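You operate a simulated robot arm through the tools that you are given. There is no shell and no other tool. Be economical: measure what you need, move in short steps, check, and stop when the job is done.

The job below is to be done with a simulated robot arm. You get a single attempt, and the scene is never put back.

TASK
Stack the sealed jar labelled "12" from the top of the steel loading table on top of the sealed jar marked "35". Put one of the brass bolts from the top of the steel loading table on the setting card. Take the taped box that says "S16" from the high shelf over the flap bench and leave it on the right end of the flap bench. Open the bench drawer, take the grey cloth pad on the top of the sorting bench and put it away in the inside of the bench drawer, then shut the drawer. Take the grey cartridge from the top of the sorting bench and leave it on the top of the green bin. Do these in any order. Set down upright: brass bolt, taped box.

Only the result counts: the job must be done as asked and must still hold three seconds after the hand-in. Knocking over, shifting, dropping, spilling or breaking anything else fails it. Flat cloth is picked up by pressing the open fingertips on it (5 to 10 N) and closing them slowly along it; thin cloth reads only 2 to 8 mm in the jaws.

THE ROBOT
A 7-joint arm with a three-finger gripper on a trunk, on a base that drives. Base frame: it is fixed to the floor where the robot stands at the start and does not move with it; the origin is under the middle of the robot, x ahead of it, y to its left, z up; the surface under the hand at the start is at about z = 820. Readings come in mm, rad, newtons and seconds.
With the tool pointing down near the work surface it reaches from about 500 to 960 mm from the robot's upright axis, wherever it stands. Its first joint turns from -2.897 to 2.897 rad. Places, roughly: bench drawer [-4100, 2400, 600]; brass bolt (3x3x5 cm) [800, -300, 800]; grey cartridge (9x9x24 cm) [-500, 5100, 1000]; grey cloth pad (11x7x4 cm) [-600, 4700, 900]; inside of the bench drawer [-4100, 2500, 600]; right end of the flap bench [300, 1800, 800]; sealed jar [500, 0, 750]; setting card [-1250, 3250, 750]; taped box [500, 3250, 1500]; top of the green bin [-3300, 2400, 500]. Payload 2.69 kg.
The TCP is the grasp point between the finger pads, 29 mm short of the fingertips. In the tool frame z runs along the fingers and y along their closing line. Largest opening 120 mm; the body of the gripper starts 78 mm behind the TCP.
Orientation is that of the tool frame in the base frame, as a unit quaternion [w, x, y, z]. With the fingers straight down and closing along the base's y, the tool's x points along the base's -x, its y along +y and its z along -z.

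THE INTERFACE
- The arm moves only by the tool nudge_tool. Its argument "targets" is one flat list of numbers, 7 for each row, row after row: the gripper command, from -1 (fully open) to 1 (shut), values between in proportion, then the shift along the tool's x, y, z in units of 20 mm (1.0 is 20 mm), then the turn, a rotation vector about the tool's x, y, z in units of 6 degrees (1.0 is 6 degrees). In form: [hand, tx, ty, tz, ax, ay, az, hand, tx, ty, tz, ax, ay, az, ...]. A call has 1 to 20 rows; each row shifts and turns the commanded pose from where the row before left it, along the tool's axes as they then stand. A call with a number of a shift or a turn outside -1 to 1 is refused whole. Rows are played at 5 a second. More than 50 mm and 0.15 rad between two rows, or a gripper value outside its range, and nothing of the call is played. Where a pose cannot be reached the arm comes as near as it can. A force on the tool above 40 N (or 10 N above the force at the start of the call, whichever is more), or a blocked arm, ends the call early, and 0.2 s more pass. The fingers move at their own pace and stop on an object; they squeeze with about 40 N. The grip force told is the motor's: it shows also when the fingers shut on nothing. Time passes only in rows, and 0.2 s behind the last, so rows that do not move let the fingers close. The reply holds the time, the measured pose of the TCP, the force on the tool along the base axes, the opening and the grip force, in the units named above and with some noise, with the torque about the TCP (base axes, N m) and any sound that the robot's microphone picked up, and new pictures: "show" is both (left out), scene, wrist or none.
- Cameras (640 x 400 px; columns grow to the right, rows downward): "scene" is now at [219.6, 190.1, 1462]; the picture's right is [0.02, -1.00, 0.00], its down [-0.80, -0.01, -0.60] and it looks along [0.60, 0.01, -0.80] (base axes); focal length 292 px, centre (320, 200). "wrist" rides on the gripper at [63, 0, -104] in the tool frame; the picture's right is [0.00, 1.00, 0.00], its down [-0.83, 0.00, -0.56] and it looks along [-0.56, 0.00, 0.83] (tool axes); focal length 275 px, centre (320, 200). There is no depth. A picture from a camera that has moved, and an enlarged one, comes with that camera's place and axes in the base frame and with its lens.
- move_column(by): slides the trunk up (or, below 0, down) by that many mm; the arm and the scene camera ride with it, the base frame stays. It gives what a move gives, with no picture.
- roll_base(legs): drives the robot by 1 to 6 legs, each [ahead, left, turn to the left] in mm, mm and rad, along the robot's own axes; the way and the turn of a leg run together, so that a leg with both is an arc; at most 1500 mm and 3.142 rad a leg. The arm and the cameras ride along, it lands a little off, and it stops where it bumps. It gives what a move gives, and a new picture of the scene camera.
- turn_head(pan, tilt): turns the head with the scene camera to pan (to the left, within 2.496 rad either way) and tilt (down, from -0.506 to 1.204), counted from straight ahead of the robot. It gives what a move gives, and a new picture of the scene camera.
- inspect(camera, box): a new picture of the part [left, top, right, bottom] of that camera's present view, enlarged. The clock stands still meanwhile.
- hand_in(): hands the job in; it is judged then, once.

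Go step by step. Nothing tells you exact positions but the pictures and the camera data: compare them with the known pose of the tool, close in by small moves and look again before you grip or let go. The budget is 186 turns and 260 pictures, counting those below and the enlarged ones. Unless the task says otherwise, let go and move clear before handing in, and close with one line.

The tools are called as name(argument=value, ...) on one line, values as JSON. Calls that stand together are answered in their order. nudge_tool: Moves the arm, as the interface text tells. Its arguments: {"type":"object","properties":{"targets":{"type":"array","items":{"type":"number"}},"show":{"type":"string","enum":["both","scene","wrist","none"]}},"required":["targets"]} The other tools are called the same way: move_column (by) slides the trunk up or down; roll_base (legs) drives the base; turn_head (pan, tilt) turns the head that bears the scene camera; inspect (camera, box) takes an enlarged picture of a part of a camera's view; hand_in () hands the job in.

At the start:

```text
t: 0.0
eef_pos: [504.0, 86.8, 1203.8]
tcp_rot: [0.001, 0.0, 1.0, -0.001]
contact_force: [0.6, -0.3, -0.1]
moment: [-0.01, -0.01, 0.0]
finger_gap: 120.3
gripper_force: 0.1
trunk travel left (down, up): [-475.0, 111.0]
robot x, y, heading: [0.3, 1.5, -0.001]
head pan, tilt: [0.016, 0.93]
```

scene: 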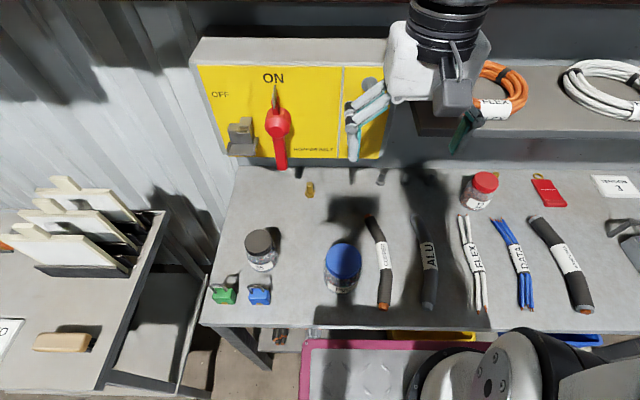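
wrist: 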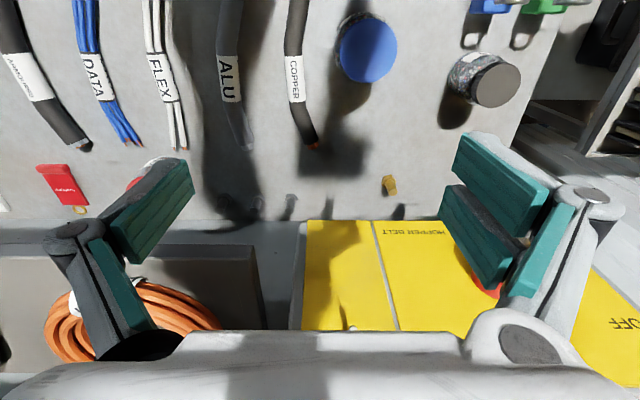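

I see the loading table with three jars (dark, blue and red lids) and a few brass bolts. First I'll read the jar labels.

inspect(camera="scene", box=[200, 160, 400, 310])

inspect(camera="scene", box=[360, 150, 640, 330])

inspect(camera="wrist", box=[300, 0, 560, 220])

```text
2.67 times, centred on (300, 235) of scene
camera zoom: at [219.6, 190.1, 1462.0], right [0.02, -1.0, 0.0], down [-0.8, -0.01, -0.6], along [0.6, 0.01, -0.8], focal length 777 px, centre (373, 107)
```

zoom: 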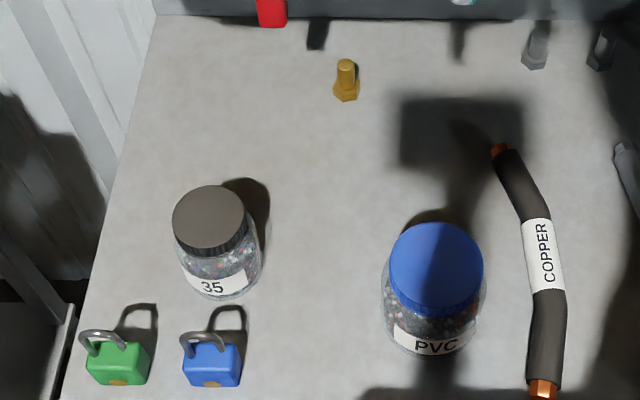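

```text
2.22 times, centred on (500, 240) of scene
camera zoom: at [219.6, 190.1, 1462.0], right [0.02, -1.0, 0.0], down [-0.8, -0.01, -0.6], along [0.6, 0.01, -0.8], focal length 648 px, centre (-80, 111)
```

zoom: 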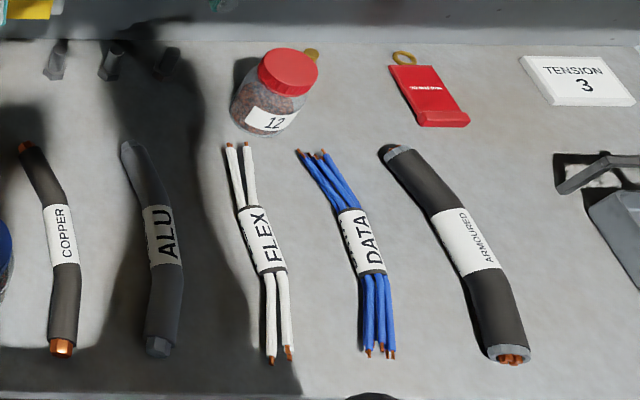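

```text
1.82 times, centred on (430, 110) of wrist
camera zoom: at [442.8, 85.7, 1308.0], right [0.0, 1.0, 0.0], down [0.83, 0.0, 0.56], along [0.56, 0.0, -0.83], focal length 500 px, centre (120, 364)
```

zoom: 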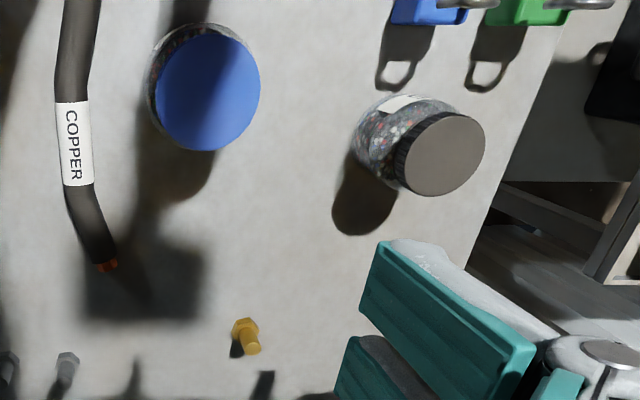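

Jar 12 has the red lid, at about (705,-222). Jar 35 has the dark lid, at about (525,330), and one brass bolt is at about (712,225). Before reaching I'll check the shelf behind the table.

turn_head(pan=-0.2, tilt=0.5)

nudge_tool(targets=[-1, 0, -1, 0, 0, 0, 0, -1, 0, -1, 0, 0, 0, 0, -1, 0, -1, 0, 0, 0, 0, -1, 0, -1, 0, 0, 0, 0, -1, 0, -1, 0, 0, 0, 0, -1, 0, -1, 0, 0, 0, 0, -1, 0, -1, 0, 0, 0, 0, -1, 0, -1, 0, 0, 0, 0, -1, 0, -1, 0, 0, 0, 0, -1, 0, -1, 0, 0, 0, 0, -1, 0, -1, 0, 0, 0, 0, -1, 0, -1, 0, 0, 0, 0, -1, 0, -1, 0, 0, 0, 0, -1, 0, -1, 0, 0, 0, 0, -1, 0, -1, 0, 0, 0, 0])

```text
t: 0.9
eef_pos: [504.5, 87.1, 1203.2]
tcp_rot: [0.001, 0.0, 1.0, 0.001]
contact_force: [0.2, -0.1, -0.5]
moment: [-0.01, -0.01, 0.0]
finger_gap: 119.9
gripper_force: 0.1
trunk travel left (down, up): [-475.0, 111.0]
robot x, y, heading: [1.4, -3.9, -0.002]
head pan, tilt: [-0.201, 0.499]
camera scene: at [234.9, 170.8, 1497.9], right [-0.2, -0.98, 0.0], down [-0.47, 0.1, -0.88], along [0.86, -0.17, -0.48], focal length 292 px, centre (320, 200)
```

scene: 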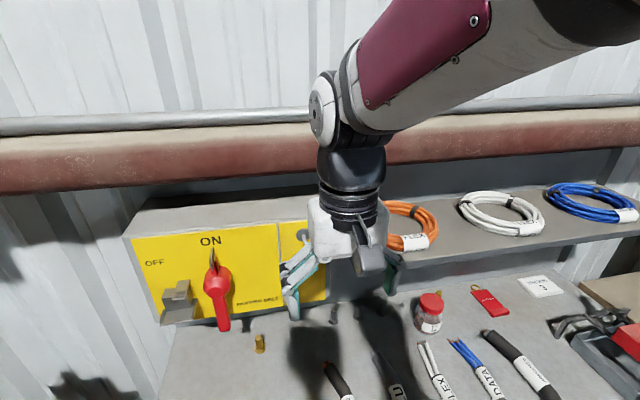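

```text
t: 4.1
eef_pos: [503.8, -213.0, 1203.9]
tcp_rot: [-0.001, 0.0, 1.0, 0.0]
contact_force: [-0.4, -0.2, 0.7]
moment: [-0.04, -0.01, 0.01]
finger_gap: 119.9
gripper_force: 0.0
trunk travel left (down, up): [-475.0, 111.0]
robot x, y, heading: [-3.7, -1.4, -0.004]
head pan, tilt: [-0.201, 0.499]
camera scene: at [234.8, 171.0, 1498.0], right [-0.2, -0.98, 0.0], down [-0.47, 0.1, -0.88], along [0.86, -0.17, -0.48], focal length 292 px, centre (320, 200)
camera wrist: at [442.6, -214.3, 1307.7], right [-0.01, 1.0, 0.0], down [0.83, 0.0, 0.56], along [0.56, 0.0, -0.83], focal length 275 px, centre (320, 200)
```

scene: 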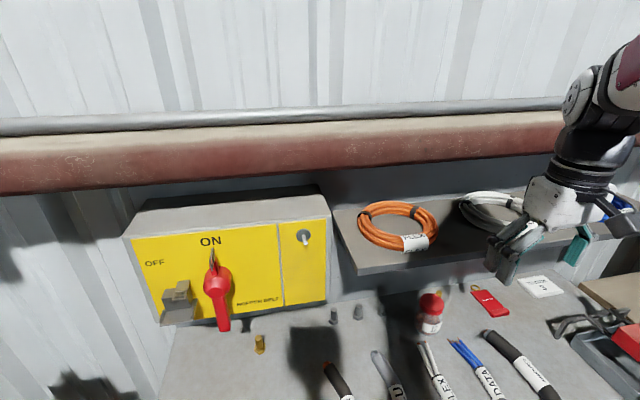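
wrist: 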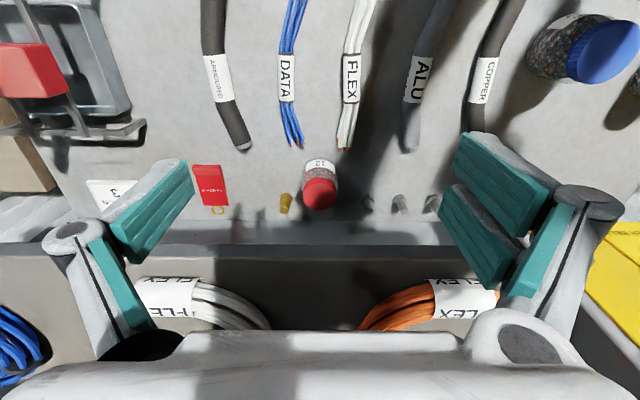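

The shelf overhangs the table at about z 1100, with its front edge near x 640. Jar 12 at about (697,-214), lid top about 905, has to be taken with the hand tilted 45°. I'll tilt first.

nudge_tool(targets=[-1, 0, 0, 0, 0, -1, 0, -1, 0, 0, 0, 0, -1, 0, -1, 0, 0, 0, 0, -1, 0, -1, 0, 0, 0, 0, -1, 0, -1, 0, 0, 0, 0, -1, 0, -1, 0, 0, 0, 0, -1, 0, -1, 0, 0, 0, 0, -1, 0, -1, 0, 0, 0, 0, -0.5, 0, -1, 0.5, 0, 0, 0, 0, 0, -1, 0.5, 0, 1, 0, 0, 0, -1, 0.5, 0, 1, 0, 0, 0, -1, 0.5, 0, 1, 0, 0, 0, -1, 0.5, 0, 1, 0, 0, 0, -1, 0.5, 0, 1, 0, 0, 0, -1, 0.5, 0, 1, 0, 0, 0])

```text
t: 7.3
eef_pos: [549.3, -227.4, 1076.5]
tcp_rot: [0.382, -0.001, 0.924, 0.001]
contact_force: [0.4, -0.1, 0.0]
moment: [-0.04, 0.03, -0.01]
finger_gap: 120.2
gripper_force: 0.0
out of reach, approached as far as the arm can: row 12, 13, 14
trunk travel left (down, up): [-475.0, 111.0]
robot x, y, heading: [-3.1, 4.4, -0.0]
head pan, tilt: [-0.201, 0.499]
camera scene: at [234.7, 171.0, 1498.0], right [-0.2, -0.98, 0.0], down [-0.47, 0.1, -0.88], along [0.86, -0.18, -0.48], focal length 292 px, centre (320, 200)
camera wrist: at [432.6, -228.7, 1105.8], right [-0.01, 1.0, 0.0], down [0.2, 0.0, 0.98], along [0.98, 0.0, -0.2], focal length 275 px, centre (320, 200)
```

scene: 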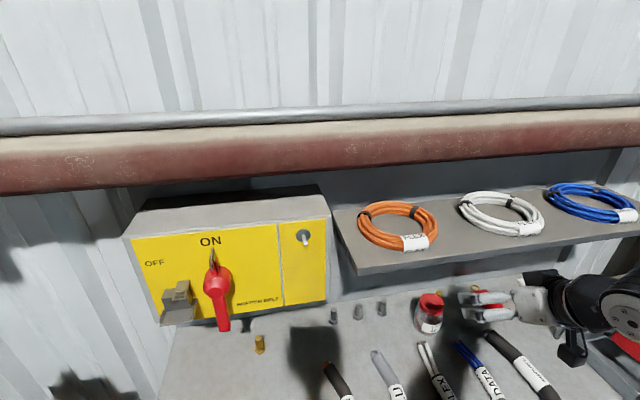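
wrist: 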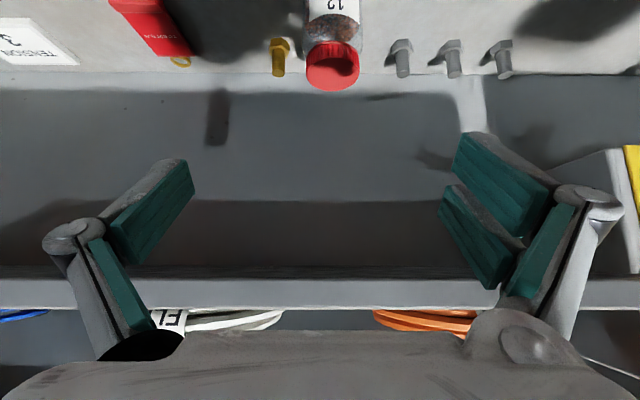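

With this tilt the arm can't reach lower from here, so I'll lower the trunk, which brings the hand down.

move_column(by=-130)

nudge_tool(targets=[-1, 0, 0.6, 0, 0, 0, 0, -1, -0.5, 0, 0.5, 0, 0, 0])

```text
t: 8.9
eef_pos: [637.7, -227.9, 946.0]
tcp_rot: [0.382, -0.001, 0.924, 0.002]
contact_force: [-0.1, -0.6, -0.5]
moment: [0.04, 0.06, 0.02]
finger_gap: 120.0
gripper_force: 0.1
trunk travel left (down, up): [-345.0, 241.0]
robot x, y, heading: [2.1, 0.4, -0.002]
head pan, tilt: [-0.201, 0.499]
```

```text
t: 9.5
eef_pos: [654.9, -222.6, 948.9]
tcp_rot: [0.381, 0.0, 0.925, 0.002]
contact_force: [-0.1, 1.0, -0.2]
moment: [-0.02, -0.01, -0.03]
finger_gap: 119.9
gripper_force: 0.0
out of reach, approached as far as the arm can: row 1
trunk travel left (down, up): [-345.0, 241.0]
robot x, y, heading: [-0.5, -0.0, -0.0]
head pan, tilt: [-0.201, 0.499]
camera scene: at [321.4, 170.7, 1367.9], right [-0.2, -0.98, 0.0], down [-0.47, 0.1, -0.88], along [0.86, -0.18, -0.48], focal length 292 px, centre (320, 200)
camera wrist: at [538.5, -223.5, 977.9], right [0.0, 1.0, 0.0], down [0.2, 0.0, 0.98], along [0.98, 0.0, -0.2], focal length 275 px, centre (320, 200)
```

scene: 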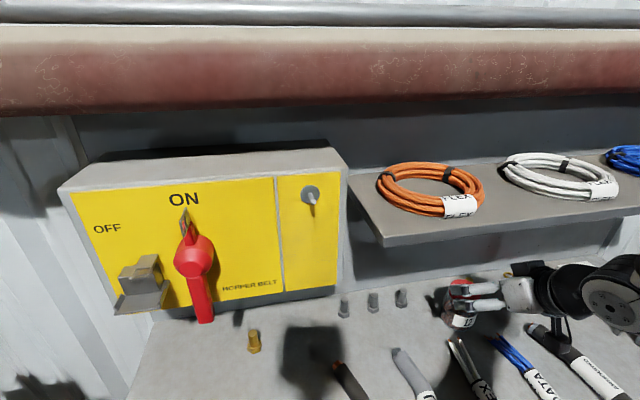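
wrist: 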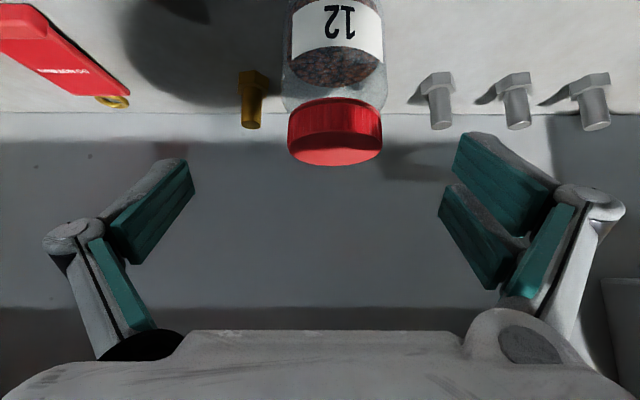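

The trunk slides on a slant, so the hand also went forward. The jar axis is at about (704,-214). I'll align the hand and advance along the tool axis.

nudge_tool(targets=[-1, 0.6, 0.43, 0, 0, 0, 0, -1, 0.57, 0, 0, 0, 0, 0, -1, 0, 0, 1, 0, 0, 0, -1, 0, 0, 1, 0, 0, 0, -1, 0, 0, 0.5, 0, 0, 0, -1, 0, 0, 0, 0, 0, 0])

```text
t: 10.9
eef_pos: [681.4, -226.9, 908.7]
tcp_rot: [0.38, 0.0, 0.925, 0.004]
contact_force: [0.9, 0.4, -0.2]
moment: [-0.02, 0.0, -0.01]
finger_gap: 120.1
gripper_force: 0.1
out of reach, approached as far as the arm can: row 1, 2, 4, 5
trunk travel left (down, up): [-345.0, 241.0]
robot x, y, heading: [-0.3, 2.5, -0.003]
head pan, tilt: [-0.201, 0.499]
camera scene: at [321.5, 170.8, 1367.8], right [-0.2, -0.98, 0.0], down [-0.47, 0.1, -0.88], along [0.86, -0.17, -0.48], focal length 292 px, centre (320, 200)
camera wrist: at [564.6, -228.8, 937.9], right [-0.01, 1.0, 0.0], down [0.2, 0.0, 0.98], along [0.98, 0.01, -0.2], focal length 275 px, centre (320, 200)
```

scene: 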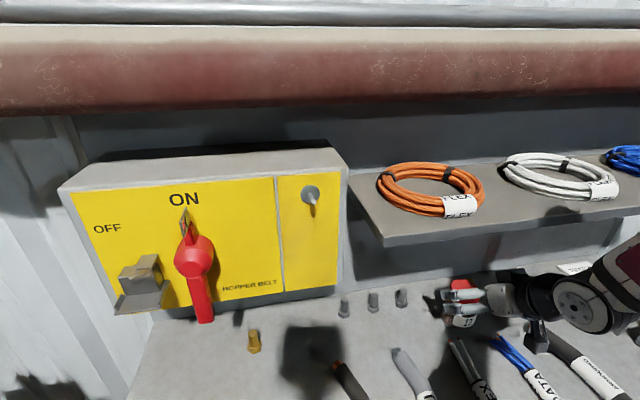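
wrist: 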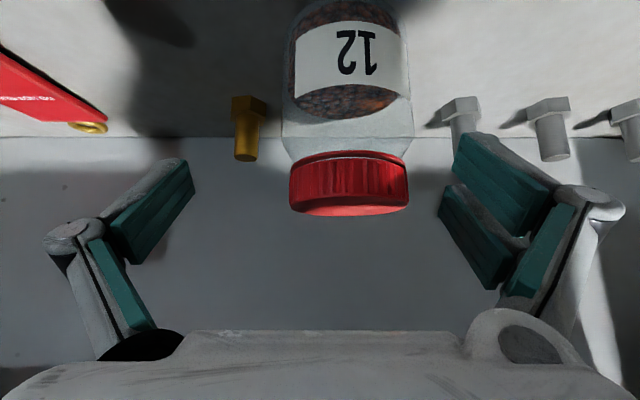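

The arm is cramped this close, so I'll drive the base back 160 mm and reach out from there.

roll_base(legs=[[-160, 0, 0]])

nudge_tool(targets=[-1, -0.7, 0, 0.7, 0, 0, 0, -1, -0.7, 0, 0.7, 0, 0, 0, -1, -0.7, 0.2, 0.7, 0, 0, 0, -1, -0.7, 0.2, 0.7, 0, 0, 0, -1, -0.7, 0.2, 0.7, 0, 0, 0])

```text
t: 12.3
eef_pos: [520.7, -225.8, 909.1]
tcp_rot: [0.381, -0.002, 0.925, 0.004]
contact_force: [0.5, 1.2, -1.4]
moment: [0.0, -0.02, -0.04]
finger_gap: 120.1
gripper_force: 0.1
trunk travel left (down, up): [-345.0, 241.0]
robot x, y, heading: [-157.0, -2.1, 0.005]
head pan, tilt: [-0.201, 0.499]
camera scene: at [161.0, 171.2, 1367.8], right [-0.2, -0.98, 0.0], down [-0.47, 0.09, -0.88], along [0.86, -0.17, -0.48], focal length 292 px, centre (320, 200)
```

scene: 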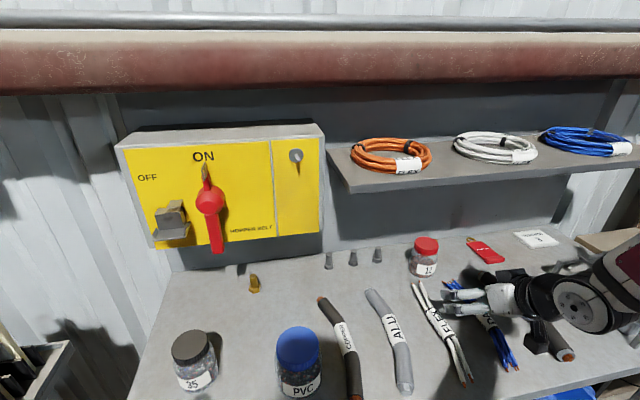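

```text
t: 13.5
eef_pos: [621.0, -216.7, 915.3]
tcp_rot: [0.38, -0.003, 0.925, 0.008]
contact_force: [-0.3, 0.5, 0.1]
moment: [-0.01, 0.0, 0.02]
finger_gap: 120.0
gripper_force: 0.0
out of reach, approached as far as the arm can: row 4
trunk travel left (down, up): [-345.0, 241.0]
robot x, y, heading: [-161.7, 0.3, 0.0]
head pan, tilt: [-0.201, 0.499]
camera scene: at [160.9, 171.1, 1367.9], right [-0.2, -0.98, 0.0], down [-0.47, 0.09, -0.88], along [0.86, -0.17, -0.48], focal length 292 px, centre (320, 200)
camera wrist: at [503.5, -219.3, 944.7], right [-0.01, 1.0, 0.01], down [0.2, -0.01, 0.98], along [0.98, 0.01, -0.2], focal length 275 px, centre (320, 200)
```

scene: 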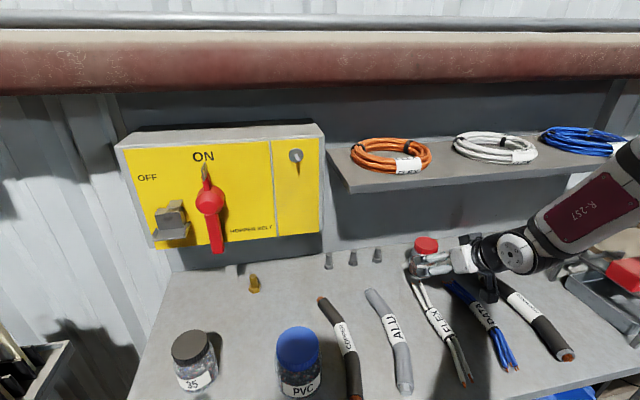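
wrist: 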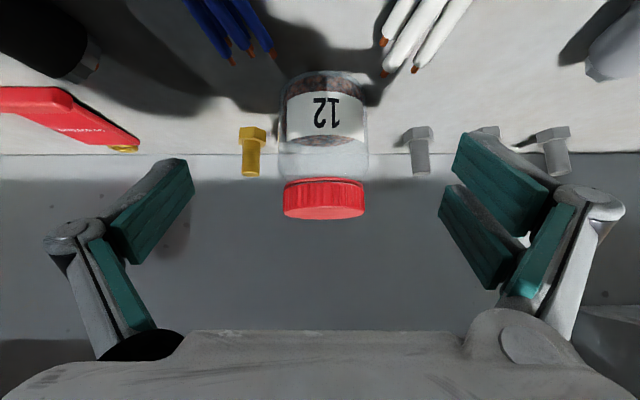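

The jar is at about (700,-215), from z 822 to 912. I'll continue towards the grasp pose at (700,-215,870).

nudge_tool(targets=[-1, -0.6, 0.1, 0.5, 0, 0, 0, -1, -0.6, 0, 0.9, 0, 0, 0, -1, 0, 0, 1, 0, 0, 0, -1, 0, 0, 1, 0, 0, 0])

```text
t: 14.5
eef_pos: [684.6, -231.1, 907.1]
tcp_rot: [0.379, -0.003, 0.925, 0.007]
contact_force: [-0.3, 0.7, -0.6]
moment: [-0.02, 0.0, 0.03]
finger_gap: 120.0
gripper_force: 0.0
out of reach, approached as far as the arm can: row 2, 3, 4
trunk travel left (down, up): [-345.0, 241.0]
robot x, y, heading: [-162.8, -0.2, 0.002]
head pan, tilt: [-0.201, 0.499]
camera scene: at [160.9, 171.2, 1367.8], right [-0.2, -0.98, 0.0], down [-0.47, 0.09, -0.88], along [0.86, -0.17, -0.48], focal length 292 px, centre (320, 200)
camera wrist: at [567.9, -233.6, 937.4], right [-0.01, 1.0, 0.01], down [0.2, -0.01, 0.98], along [0.98, 0.02, -0.2], focal length 275 px, centre (320, 200)
```

scene: 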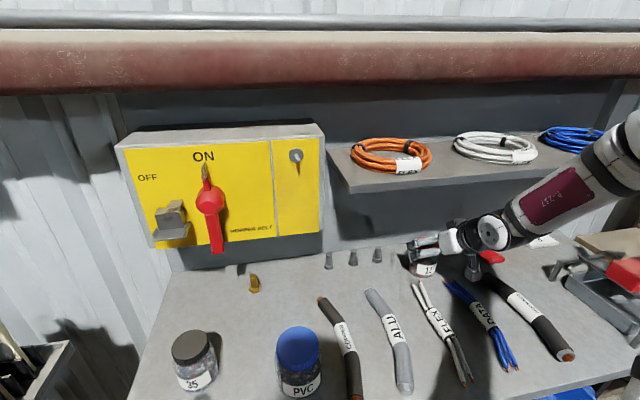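
wrist: 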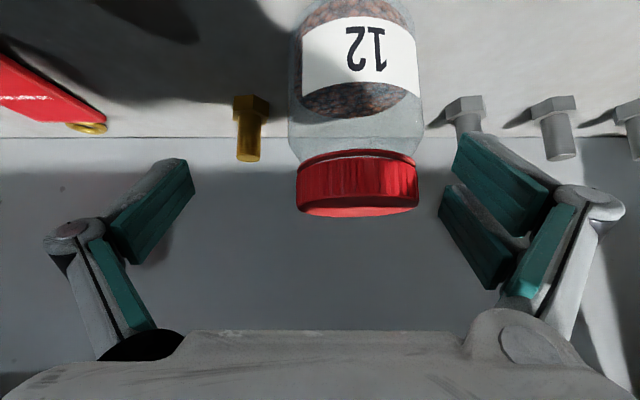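

The arm bottoms out here, so I'll make the last bit with the base (back 12, left 16) and then the trunk.

roll_base(legs=[[-12, 16, 0]])

move_column(by=-37)

nudge_tool(targets=[-1, 0, 0, 0, 0, 0, 0])

```text
t: 15.3
eef_pos: [673.0, -214.2, 907.2]
tcp_rot: [0.38, -0.003, 0.925, 0.007]
contact_force: [-0.2, 0.1, 0.6]
moment: [0.01, -0.01, 0.03]
finger_gap: 120.1
gripper_force: 0.0
trunk travel left (down, up): [-345.0, 241.0]
robot x, y, heading: [-175.8, 16.8, 0.002]
head pan, tilt: [-0.201, 0.499]
camera scene: at [148.8, 187.5, 1367.8], right [-0.2, -0.98, 0.0], down [-0.47, 0.09, -0.88], along [0.86, -0.17, -0.48], focal length 292 px, centre (320, 200)
```

scene: 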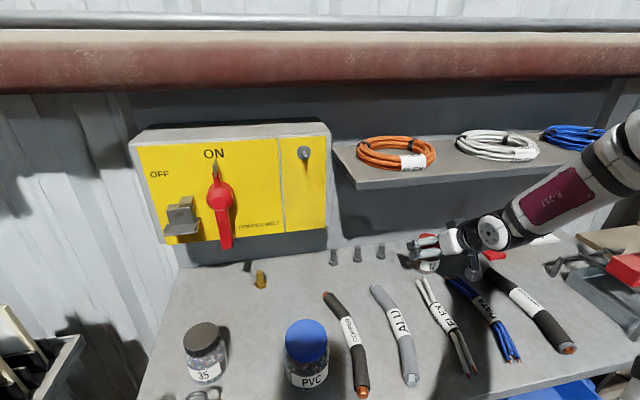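

```text
t: 16.1
eef_pos: [673.1, -216.1, 870.7]
tcp_rot: [0.381, -0.003, 0.925, 0.008]
contact_force: [-0.1, 0.3, -0.8]
moment: [0.01, 0.01, 0.01]
finger_gap: 120.2
gripper_force: 0.0
trunk travel left (down, up): [-308.0, 278.0]
robot x, y, heading: [-174.6, 18.6, 0.001]
head pan, tilt: [-0.201, 0.499]
```

```text
t: 16.5
eef_pos: [672.7, -215.8, 870.4]
tcp_rot: [0.379, -0.002, 0.925, 0.007]
contact_force: [-0.6, -1.1, -0.1]
moment: [0.0, 0.01, 0.0]
finger_gap: 120.0
gripper_force: 0.0
trunk travel left (down, up): [-308.0, 278.0]
robot x, y, heading: [-173.9, 15.4, 0.005]
head pan, tilt: [-0.201, 0.499]
camera scene: at [165.6, 187.5, 1331.1], right [-0.2, -0.98, 0.0], down [-0.47, 0.09, -0.88], along [0.86, -0.17, -0.48], focal length 292 px, centre (320, 200)
camera wrist: at [555.5, -217.5, 900.3], right [-0.01, 1.0, 0.01], down [0.2, -0.01, 0.98], along [0.98, 0.02, -0.2], focal length 275 px, centre (320, 200)
```

scene: 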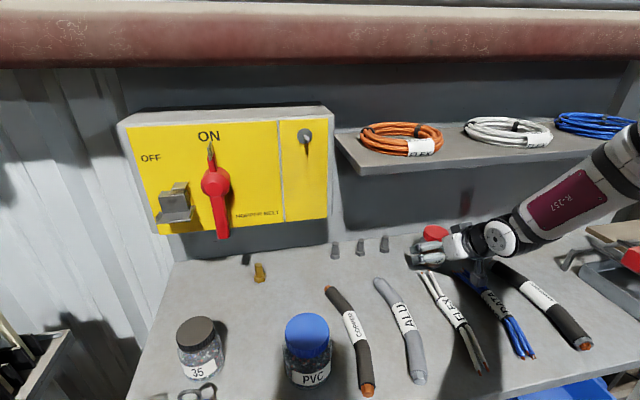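
wrist: 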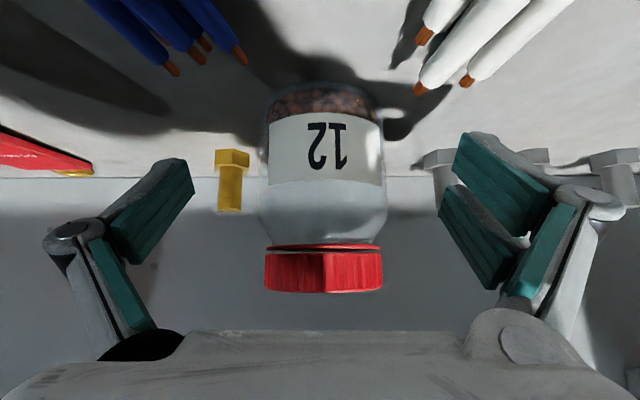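

The hand is level with the jar body and about 28 mm short. I'll drive forward 28 and check.

roll_base(legs=[[28, 1, 0]])

nudge_tool(targets=[-1, 0, 0, 0, 0, 0, 0], show="wrist")

```text
t: 17.3
eef_pos: [700.9, -213.7, 868.9]
tcp_rot: [0.38, -0.003, 0.925, 0.008]
contact_force: [0.3, -0.8, -0.1]
moment: [0.03, -0.01, -0.03]
finger_gap: 120.0
gripper_force: 0.1
trunk travel left (down, up): [-308.0, 278.0]
robot x, y, heading: [-142.7, 18.2, 0.002]
head pan, tilt: [-0.201, 0.499]
camera scene: at [193.9, 188.5, 1331.1], right [-0.2, -0.98, 0.0], down [-0.47, 0.09, -0.88], along [0.86, -0.17, -0.48], focal length 292 px, centre (320, 200)
```

scene: 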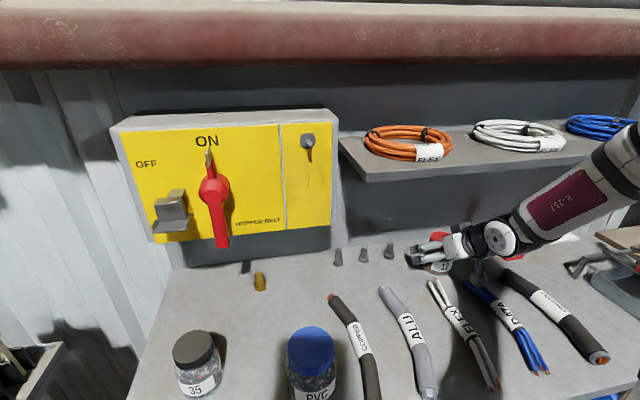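

```text
t: 17.7
eef_pos: [701.7, -214.5, 869.6]
tcp_rot: [0.379, -0.003, 0.925, 0.008]
contact_force: [-0.6, -0.6, 0.4]
moment: [0.01, 0.0, 0.01]
finger_gap: 120.0
gripper_force: 0.1
trunk travel left (down, up): [-308.0, 278.0]
robot x, y, heading: [-140.8, 17.9, 0.002]
head pan, tilt: [-0.201, 0.499]
camera wrist: at [583.7, -216.4, 900.2], right [-0.01, 1.0, 0.01], down [0.2, -0.01, 0.98], along [0.98, 0.02, -0.2], focal length 275 px, centre (320, 200)
```

wrist: 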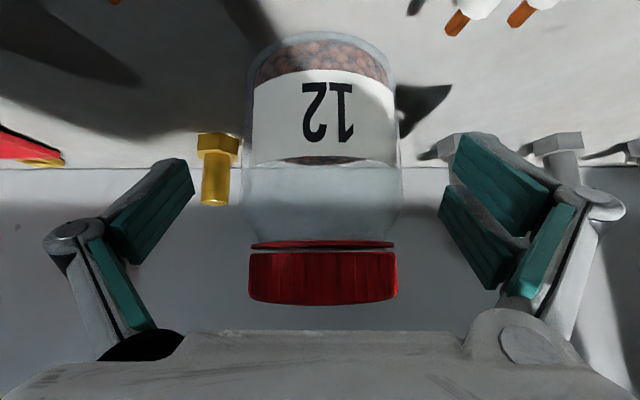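

Well centred on the jar. Closing.

nudge_tool(targets=[-0.3, 0, 0, 0, 0, 0, 0, 0.2, 0, 0, 0, 0, 0, 0, 1, 0, 0, 0, 0, 0, 0, 1, 0, 0, 0, 0, 0, 0], show="wrist")

move_column(by=40)

nudge_tool(targets=[1, 0, 0, 0, 0, 0, 0])

```text
t: 18.7
eef_pos: [700.3, -214.1, 869.8]
tcp_rot: [0.38, -0.003, 0.925, 0.008]
contact_force: [0.0, 1.5, 0.5]
moment: [0.28, 0.04, 0.0]
finger_gap: 66.0
gripper_force: 40.4
trunk travel left (down, up): [-308.0, 278.0]
robot x, y, heading: [-143.1, 17.5, 0.001]
head pan, tilt: [-0.201, 0.499]
camera wrist: at [583.8, -216.3, 900.4], right [-0.01, 1.0, 0.01], down [0.2, -0.01, 0.98], along [0.98, 0.02, -0.2], focal length 275 px, centre (320, 200)
```

wrist: 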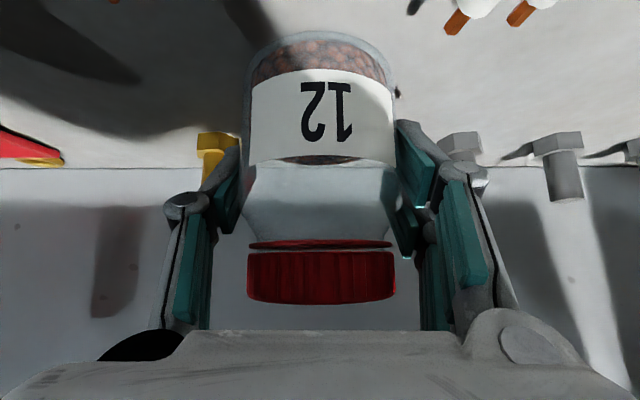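

```text
t: 19.6
eef_pos: [700.5, -214.4, 909.9]
tcp_rot: [0.378, -0.003, 0.926, 0.008]
contact_force: [-0.3, 0.7, -5.5]
moment: [0.01, 0.0, 0.02]
finger_gap: 66.2
gripper_force: 40.2
trunk travel left (down, up): [-348.0, 238.0]
robot x, y, heading: [-141.8, 15.1, 0.004]
head pan, tilt: [-0.201, 0.499]
```

```text
t: 19.9
eef_pos: [701.0, -214.8, 910.2]
tcp_rot: [0.378, -0.002, 0.926, 0.008]
contact_force: [0.8, -0.1, -5.3]
moment: [0.02, 0.0, 0.0]
finger_gap: 66.3
gripper_force: 40.5
trunk travel left (down, up): [-348.0, 238.0]
robot x, y, heading: [-144.4, 17.8, -0.0]
head pan, tilt: [-0.201, 0.499]
camera scene: at [175.8, 188.4, 1370.7], right [-0.2, -0.98, 0.0], down [-0.47, 0.09, -0.88], along [0.86, -0.17, -0.48], focal length 292 px, centre (320, 200)
camera wrist: at [583.9, -216.6, 940.1], right [-0.01, 1.0, 0.01], down [0.2, -0.01, 0.98], along [0.98, 0.02, -0.2], focal length 275 px, centre (320, 200)
```

scene: 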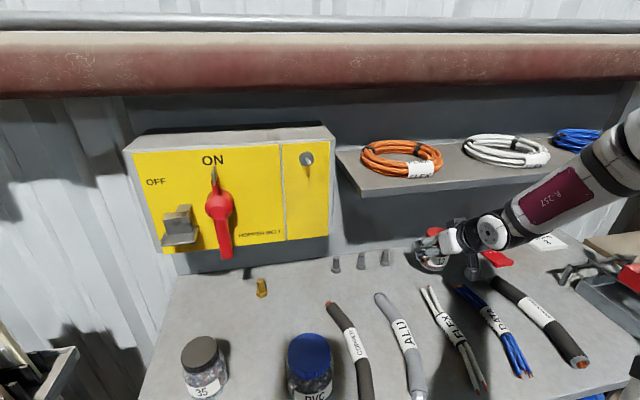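
wrist: 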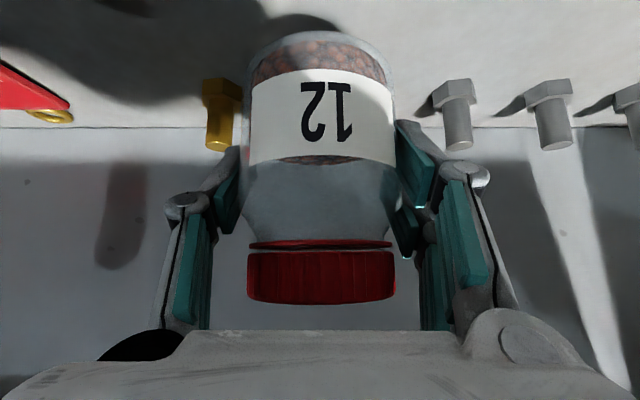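

The jar is held. I'll back the robot off 190 mm, raise the trunk, then look to the left before driving there.

roll_base(legs=[[-190, 0, 0]])

move_column(by=100)

turn_head(pan=0.7, tilt=0.8)

```text
t: 21.5
eef_pos: [509.7, -214.5, 911.8]
tcp_rot: [0.38, -0.003, 0.925, 0.008]
contact_force: [0.3, 0.5, -4.8]
moment: [0.0, -0.02, 0.01]
finger_gap: 66.1
gripper_force: 40.5
trunk travel left (down, up): [-348.0, 238.0]
robot x, y, heading: [-335.6, 12.9, 0.005]
head pan, tilt: [-0.201, 0.499]
camera scene: at [-16.1, 188.1, 1370.7], right [-0.2, -0.98, 0.0], down [-0.47, 0.09, -0.88], along [0.86, -0.17, -0.48], focal length 292 px, centre (320, 200)
```

scene: 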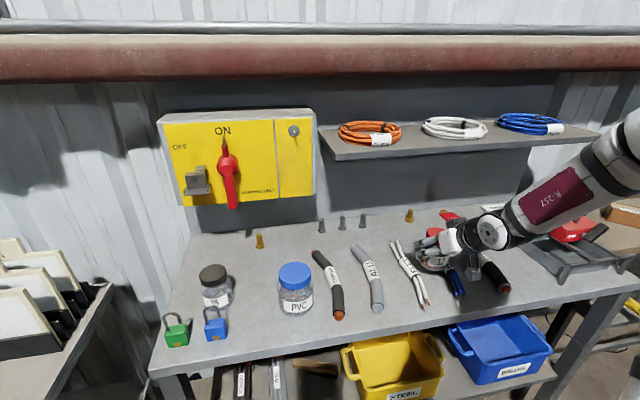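

```text
t: 22.8
eef_pos: [508.5, -213.6, 1010.1]
tcp_rot: [0.379, -0.003, 0.925, 0.009]
contact_force: [-0.8, -1.0, -5.1]
moment: [-0.01, -0.02, 0.0]
finger_gap: 66.5
gripper_force: 40.0
trunk travel left (down, up): [-448.0, 138.0]
robot x, y, heading: [-336.1, 16.3, 0.004]
head pan, tilt: [-0.201, 0.499]
```

```text
t: 24.0
eef_pos: [509.9, -214.0, 1010.1]
tcp_rot: [0.379, -0.003, 0.925, 0.009]
contact_force: [-0.7, 0.0, -4.5]
moment: [0.01, -0.01, 0.01]
finger_gap: 66.2
gripper_force: 39.7
trunk travel left (down, up): [-448.0, 138.0]
robot x, y, heading: [-337.0, 18.1, 0.004]
head pan, tilt: [0.7, 0.799]
camera scene: at [-106.5, 258.0, 1444.8], right [0.65, -0.76, 0.0], down [-0.55, -0.46, -0.7], along [0.53, 0.45, -0.72], focal length 292 px, centre (320, 200)
```

scene: 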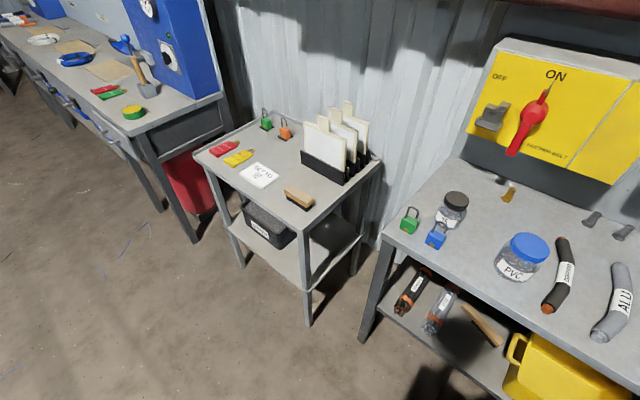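

The floor to the left is free. Driving left towards jar 35.

roll_base(legs=[[-60, 0, 0], [0, 540, 0]])

nudge_tool(targets=[1, 0, 0, 0, 0, 0, 0], show="wrist")

```text
t: 27.7
eef_pos: [446.7, 326.0, 1010.1]
tcp_rot: [0.378, -0.001, 0.926, 0.007]
contact_force: [-0.6, 0.9, -5.5]
moment: [0.02, 0.01, -0.02]
finger_gap: 66.0
gripper_force: 40.2
trunk travel left (down, up): [-448.0, 138.0]
robot x, y, heading: [-396.4, 556.1, 0.003]
head pan, tilt: [0.7, 0.799]
camera scene: at [-166.5, 799.8, 1444.8], right [0.64, -0.77, 0.0], down [-0.55, -0.46, -0.7], along [0.53, 0.45, -0.72], focal length 292 px, centre (320, 200)
```

scene: 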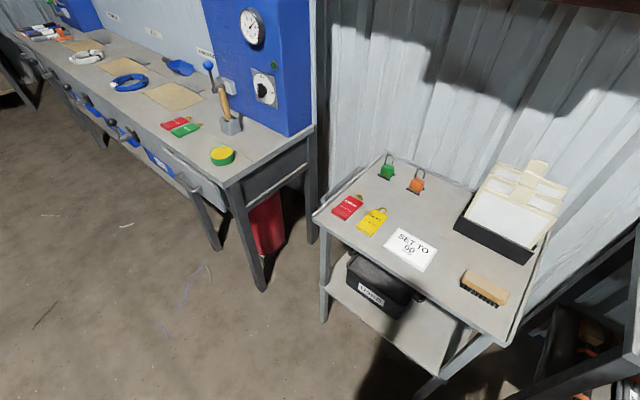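

```text
t: 28.1
eef_pos: [446.8, 326.0, 1008.6]
tcp_rot: [0.379, -0.001, 0.925, 0.008]
contact_force: [-0.5, -0.7, -5.4]
moment: [-0.02, -0.01, 0.01]
finger_gap: 66.0
gripper_force: 40.0
trunk travel left (down, up): [-448.0, 138.0]
robot x, y, heading: [-396.7, 557.5, 0.0]
head pan, tilt: [0.7, 0.799]
camera wrist: at [330.5, 323.6, 1039.8], right [-0.01, 1.0, 0.01], down [0.2, -0.01, 0.98], along [0.98, 0.01, -0.2], focal length 275 px, centre (320, 200)
```

wrist: 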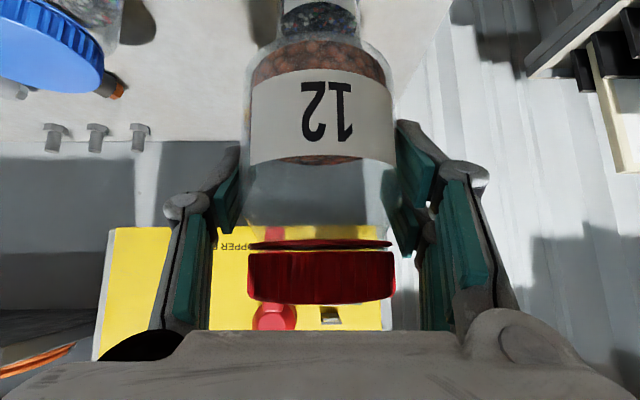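

Laterally aligned. I'll look at both jars with the head camera to get x and height.

turn_head(pan=-0.6, tilt=0.55)

inspect(camera="scene", box=[220, 100, 420, 300])

```text
t: 29.6
eef_pos: [446.7, 326.0, 1009.5]
tcp_rot: [0.379, 0.0, 0.926, 0.007]
contact_force: [-0.2, 0.2, -5.1]
moment: [0.01, -0.03, -0.01]
finger_gap: 66.2
gripper_force: 40.6
trunk travel left (down, up): [-448.0, 138.0]
robot x, y, heading: [-398.2, 559.4, -0.0]
head pan, tilt: [-0.6, 0.55]
camera scene: at [-154.1, 697.1, 1466.1], right [-0.57, -0.83, 0.0], down [-0.43, 0.3, -0.85], along [0.7, -0.48, -0.52], focal length 292 px, centre (320, 200)
```

scene: 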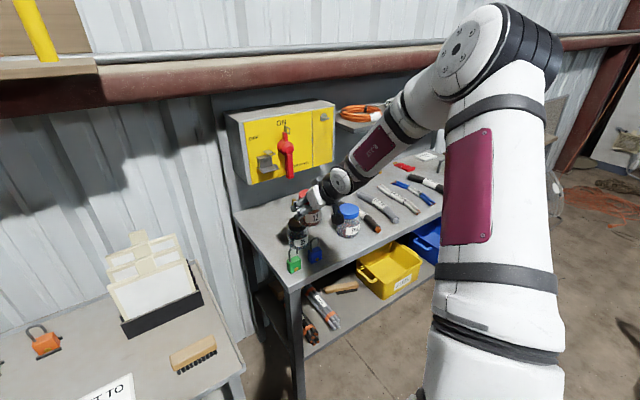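

```text
2.00 times, centred on (320, 200) of scene
camera zoom: at [-154.1, 697.1, 1466.1], right [-0.57, -0.83, 0.0], down [-0.43, 0.3, -0.85], along [0.7, -0.48, -0.52], focal length 583 px, centre (320, 200)
```

zoom: 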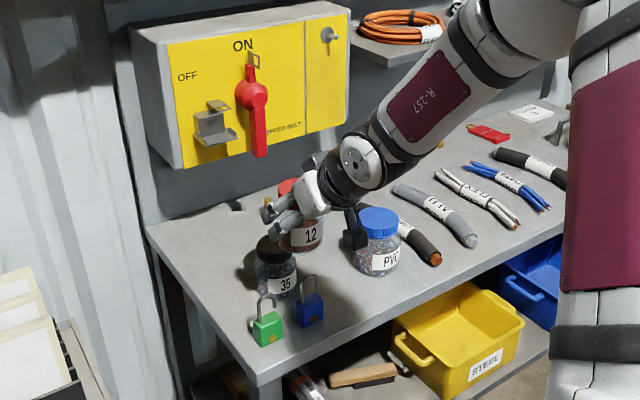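

inspect(camera="scene", box=[260, 175, 360, 265])

```text
4.44 times, centred on (310, 220) of scene
camera zoom: at [-154.1, 697.1, 1466.1], right [-0.57, -0.83, 0.0], down [-0.43, 0.3, -0.85], along [0.7, -0.48, -0.52], focal length 1295 px, centre (364, 111)
```

zoom: 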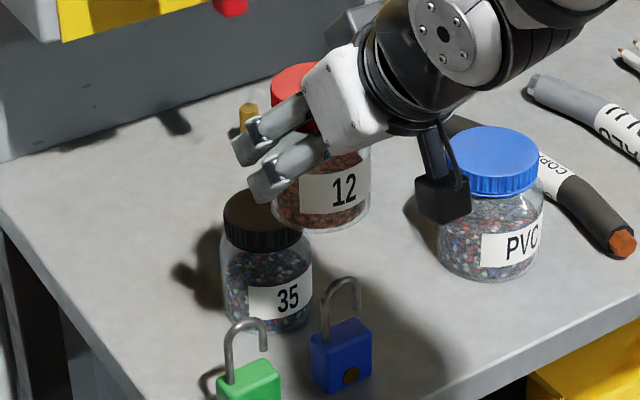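

Jar 35 is at about (520,326), lid top about 911. I'll drive forward 75 mm to bring jar 12 above it and compare the silhouettes.

roll_base(legs=[[75, 0, 0]])

inspect(camera="scene", box=[260, 195, 360, 285])

nudge_tool(targets=[1, 0, 0, 0, 0, 0, 0], show="wrist")

```text
t: 30.6
eef_pos: [522.5, 325.3, 1011.1]
tcp_rot: [0.378, -0.001, 0.926, 0.008]
contact_force: [0.3, 0.1, -5.3]
moment: [0.01, -0.03, 0.04]
finger_gap: 66.1
gripper_force: 39.9
trunk travel left (down, up): [-448.0, 138.0]
robot x, y, heading: [-317.7, 559.3, -0.001]
head pan, tilt: [-0.6, 0.55]
camera scene: at [-78.7, 696.9, 1466.2], right [-0.57, -0.82, 0.0], down [-0.43, 0.3, -0.85], along [0.7, -0.48, -0.52], focal length 292 px, centre (320, 200)
```

scene: 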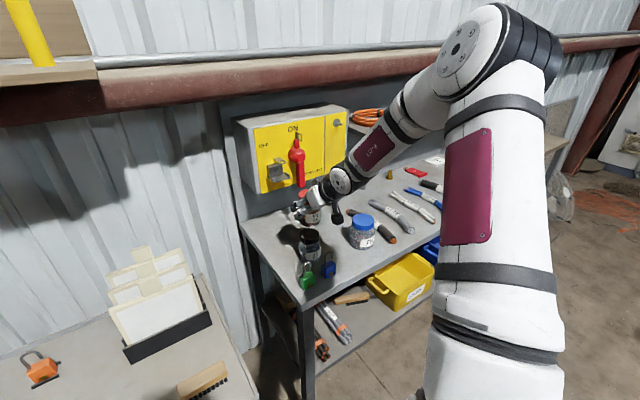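

```text
4.44 times, centred on (310, 240) of scene
camera zoom: at [-78.7, 696.9, 1466.2], right [-0.57, -0.82, 0.0], down [-0.43, 0.3, -0.85], along [0.7, -0.48, -0.52], focal length 1295 px, centre (364, 22)
```

zoom: 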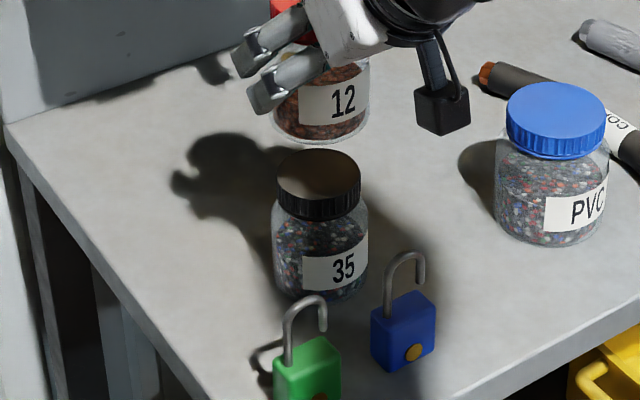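

```text
t: 31.1
eef_pos: [522.6, 324.9, 1010.4]
tcp_rot: [0.38, -0.001, 0.925, 0.008]
contact_force: [0.7, 0.3, -4.8]
moment: [0.02, -0.01, 0.0]
finger_gap: 66.3
gripper_force: 39.8
trunk travel left (down, up): [-448.0, 138.0]
robot x, y, heading: [-321.4, 557.8, -0.006]
head pan, tilt: [-0.6, 0.55]
camera wrist: at [405.7, 323.1, 1039.8], right [-0.01, 1.0, 0.01], down [0.2, -0.01, 0.98], along [0.98, 0.01, -0.2], focal length 275 px, centre (320, 200)
```

wrist: 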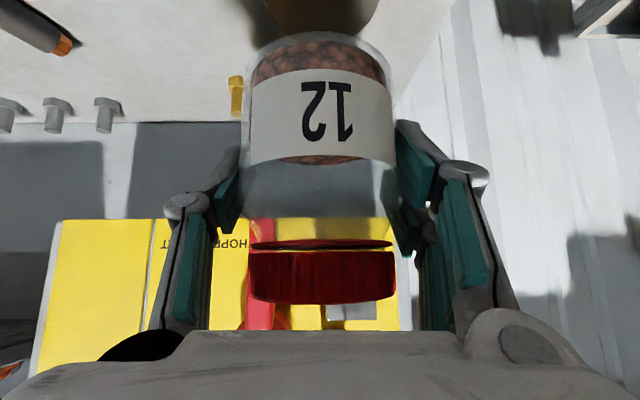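

inspect(camera="wrist", box=[220, 0, 420, 120])

inspect(camera="scene", box=[310, 190, 350, 225])

inspect(camera="scene", box=[295, 205, 345, 265])

```text
3.20 times, centred on (320, 60) of wrist
camera zoom: at [405.7, 323.1, 1039.8], right [-0.01, 1.0, 0.01], down [0.2, -0.01, 0.98], along [0.98, 0.01, -0.2], focal length 881 px, centre (320, 648)
```

zoom: 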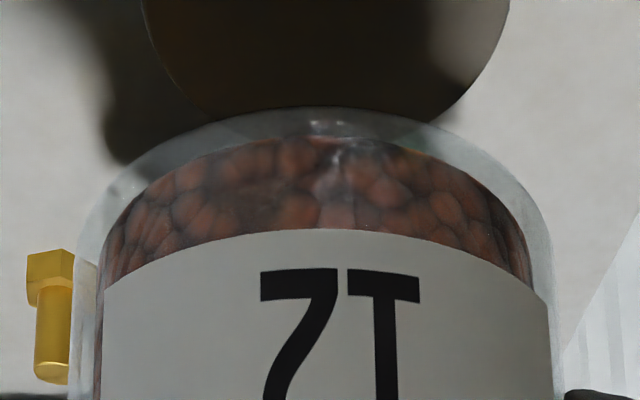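

```text
11.43 times, centred on (330, 208) of scene
camera zoom: at [-78.7, 696.9, 1466.2], right [-0.57, -0.82, 0.0], down [-0.43, 0.3, -0.85], along [0.7, -0.48, -0.52], focal length 3331 px, centre (206, 114)
```

zoom: 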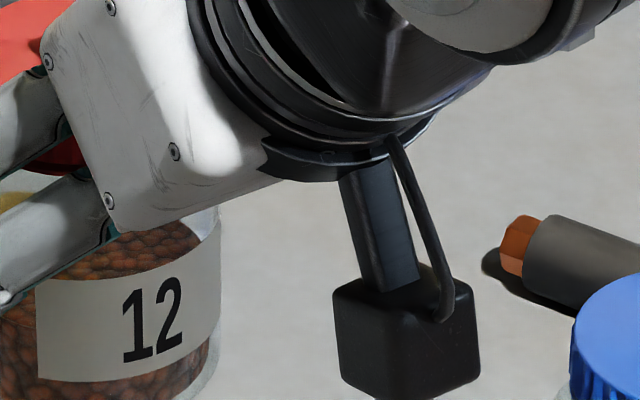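

```text
6.67 times, centred on (320, 235) of scene
camera zoom: at [-78.7, 696.9, 1466.2], right [-0.57, -0.82, 0.0], down [-0.43, 0.3, -0.85], along [0.7, -0.48, -0.52], focal length 1943 px, centre (320, -33)
```

zoom: 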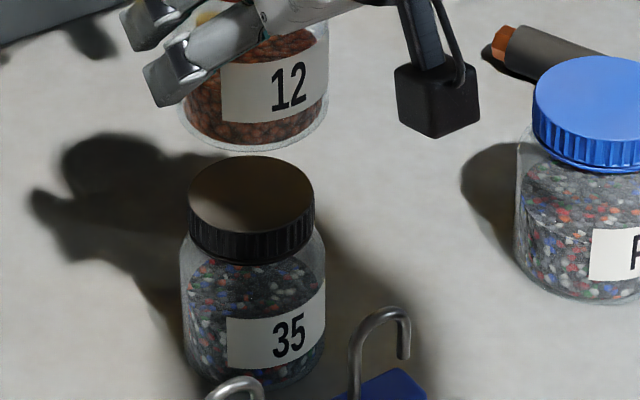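

Alignment is within 2–3 mm. I'll lower the trunk by 38, shift forward 2 mm, and check again.

move_column(by=-38)

nudge_tool(targets=[1, -0.08, 0, 0.08, 0, 0, 0], show="wrist")

inspect(camera="scene", box=[295, 195, 345, 255])

```text
t: 31.9
eef_pos: [523.3, 324.6, 972.9]
tcp_rot: [0.379, -0.001, 0.925, 0.007]
contact_force: [-0.8, 0.0, -5.3]
moment: [0.01, 0.03, -0.02]
finger_gap: 66.2
gripper_force: 40.1
trunk travel left (down, up): [-410.0, 176.0]
robot x, y, heading: [-317.9, 558.1, 0.001]
head pan, tilt: [-0.6, 0.55]
```

```text
t: 32.3
eef_pos: [525.3, 324.5, 972.5]
tcp_rot: [0.379, -0.002, 0.926, 0.008]
contact_force: [0.6, -0.8, -5.4]
moment: [0.01, -0.04, -0.01]
finger_gap: 66.1
gripper_force: 39.9
trunk travel left (down, up): [-410.0, 176.0]
robot x, y, heading: [-321.1, 557.6, -0.005]
head pan, tilt: [-0.6, 0.55]
camera wrist: at [408.1, 322.9, 1002.2], right [-0.01, 1.0, 0.01], down [0.2, -0.01, 0.98], along [0.98, 0.01, -0.2], focal length 275 px, centre (320, 200)
```

wrist: 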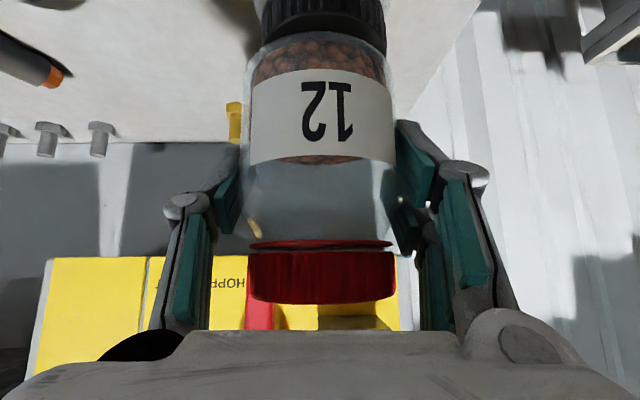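

```text
6.67 times, centred on (320, 225) of scene
camera zoom: at [-51.5, 696.8, 1428.0], right [-0.57, -0.82, 0.0], down [-0.43, 0.3, -0.85], along [0.7, -0.48, -0.52], focal length 1943 px, centre (320, 33)
```

zoom: 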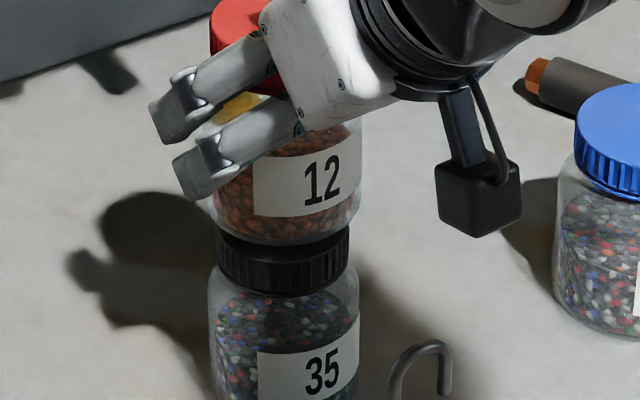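

Nearly touching. Small correction (2 mm left, 2 mm forward), then down 9 mm.

nudge_tool(targets=[1, -0.07, 0.1, 0.07, 0, 0, 0, 1, 0.1, 0, 0.1, 0, 0, 0, 1, 0.1, 0, 0.1, 0, 0, 0, 1, 0.1, 0, 0.1, 0, 0, 0], show="wrist")

inspect(camera="scene", box=[295, 195, 345, 255])

```text
t: 33.3
eef_pos: [526.7, 325.8, 965.2]
tcp_rot: [0.379, -0.003, 0.925, 0.011]
contact_force: [-2.8, 0.4, 1.0]
moment: [0.01, 0.09, 0.0]
finger_gap: 66.0
gripper_force: 39.8
trunk travel left (down, up): [-410.0, 176.0]
robot x, y, heading: [-323.2, 556.1, -0.006]
head pan, tilt: [-0.6, 0.55]
camera wrist: at [410.3, 323.3, 995.7], right [-0.02, 1.0, 0.02], down [0.2, -0.01, 0.98], along [0.98, 0.02, -0.2], focal length 275 px, centre (320, 200)
```

wrist: 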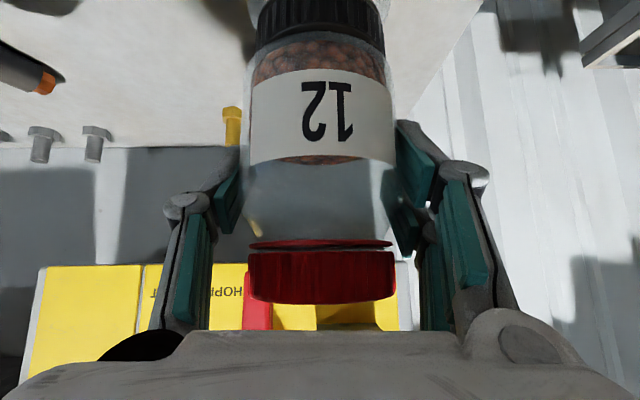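

```text
6.67 times, centred on (320, 225) of scene
camera zoom: at [-51.9, 696.9, 1428.1], right [-0.57, -0.82, 0.0], down [-0.43, 0.3, -0.85], along [0.7, -0.48, -0.52], focal length 1943 px, centre (320, 33)
```

zoom: 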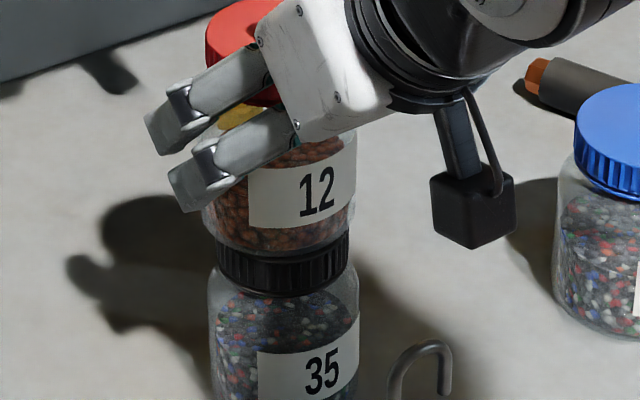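

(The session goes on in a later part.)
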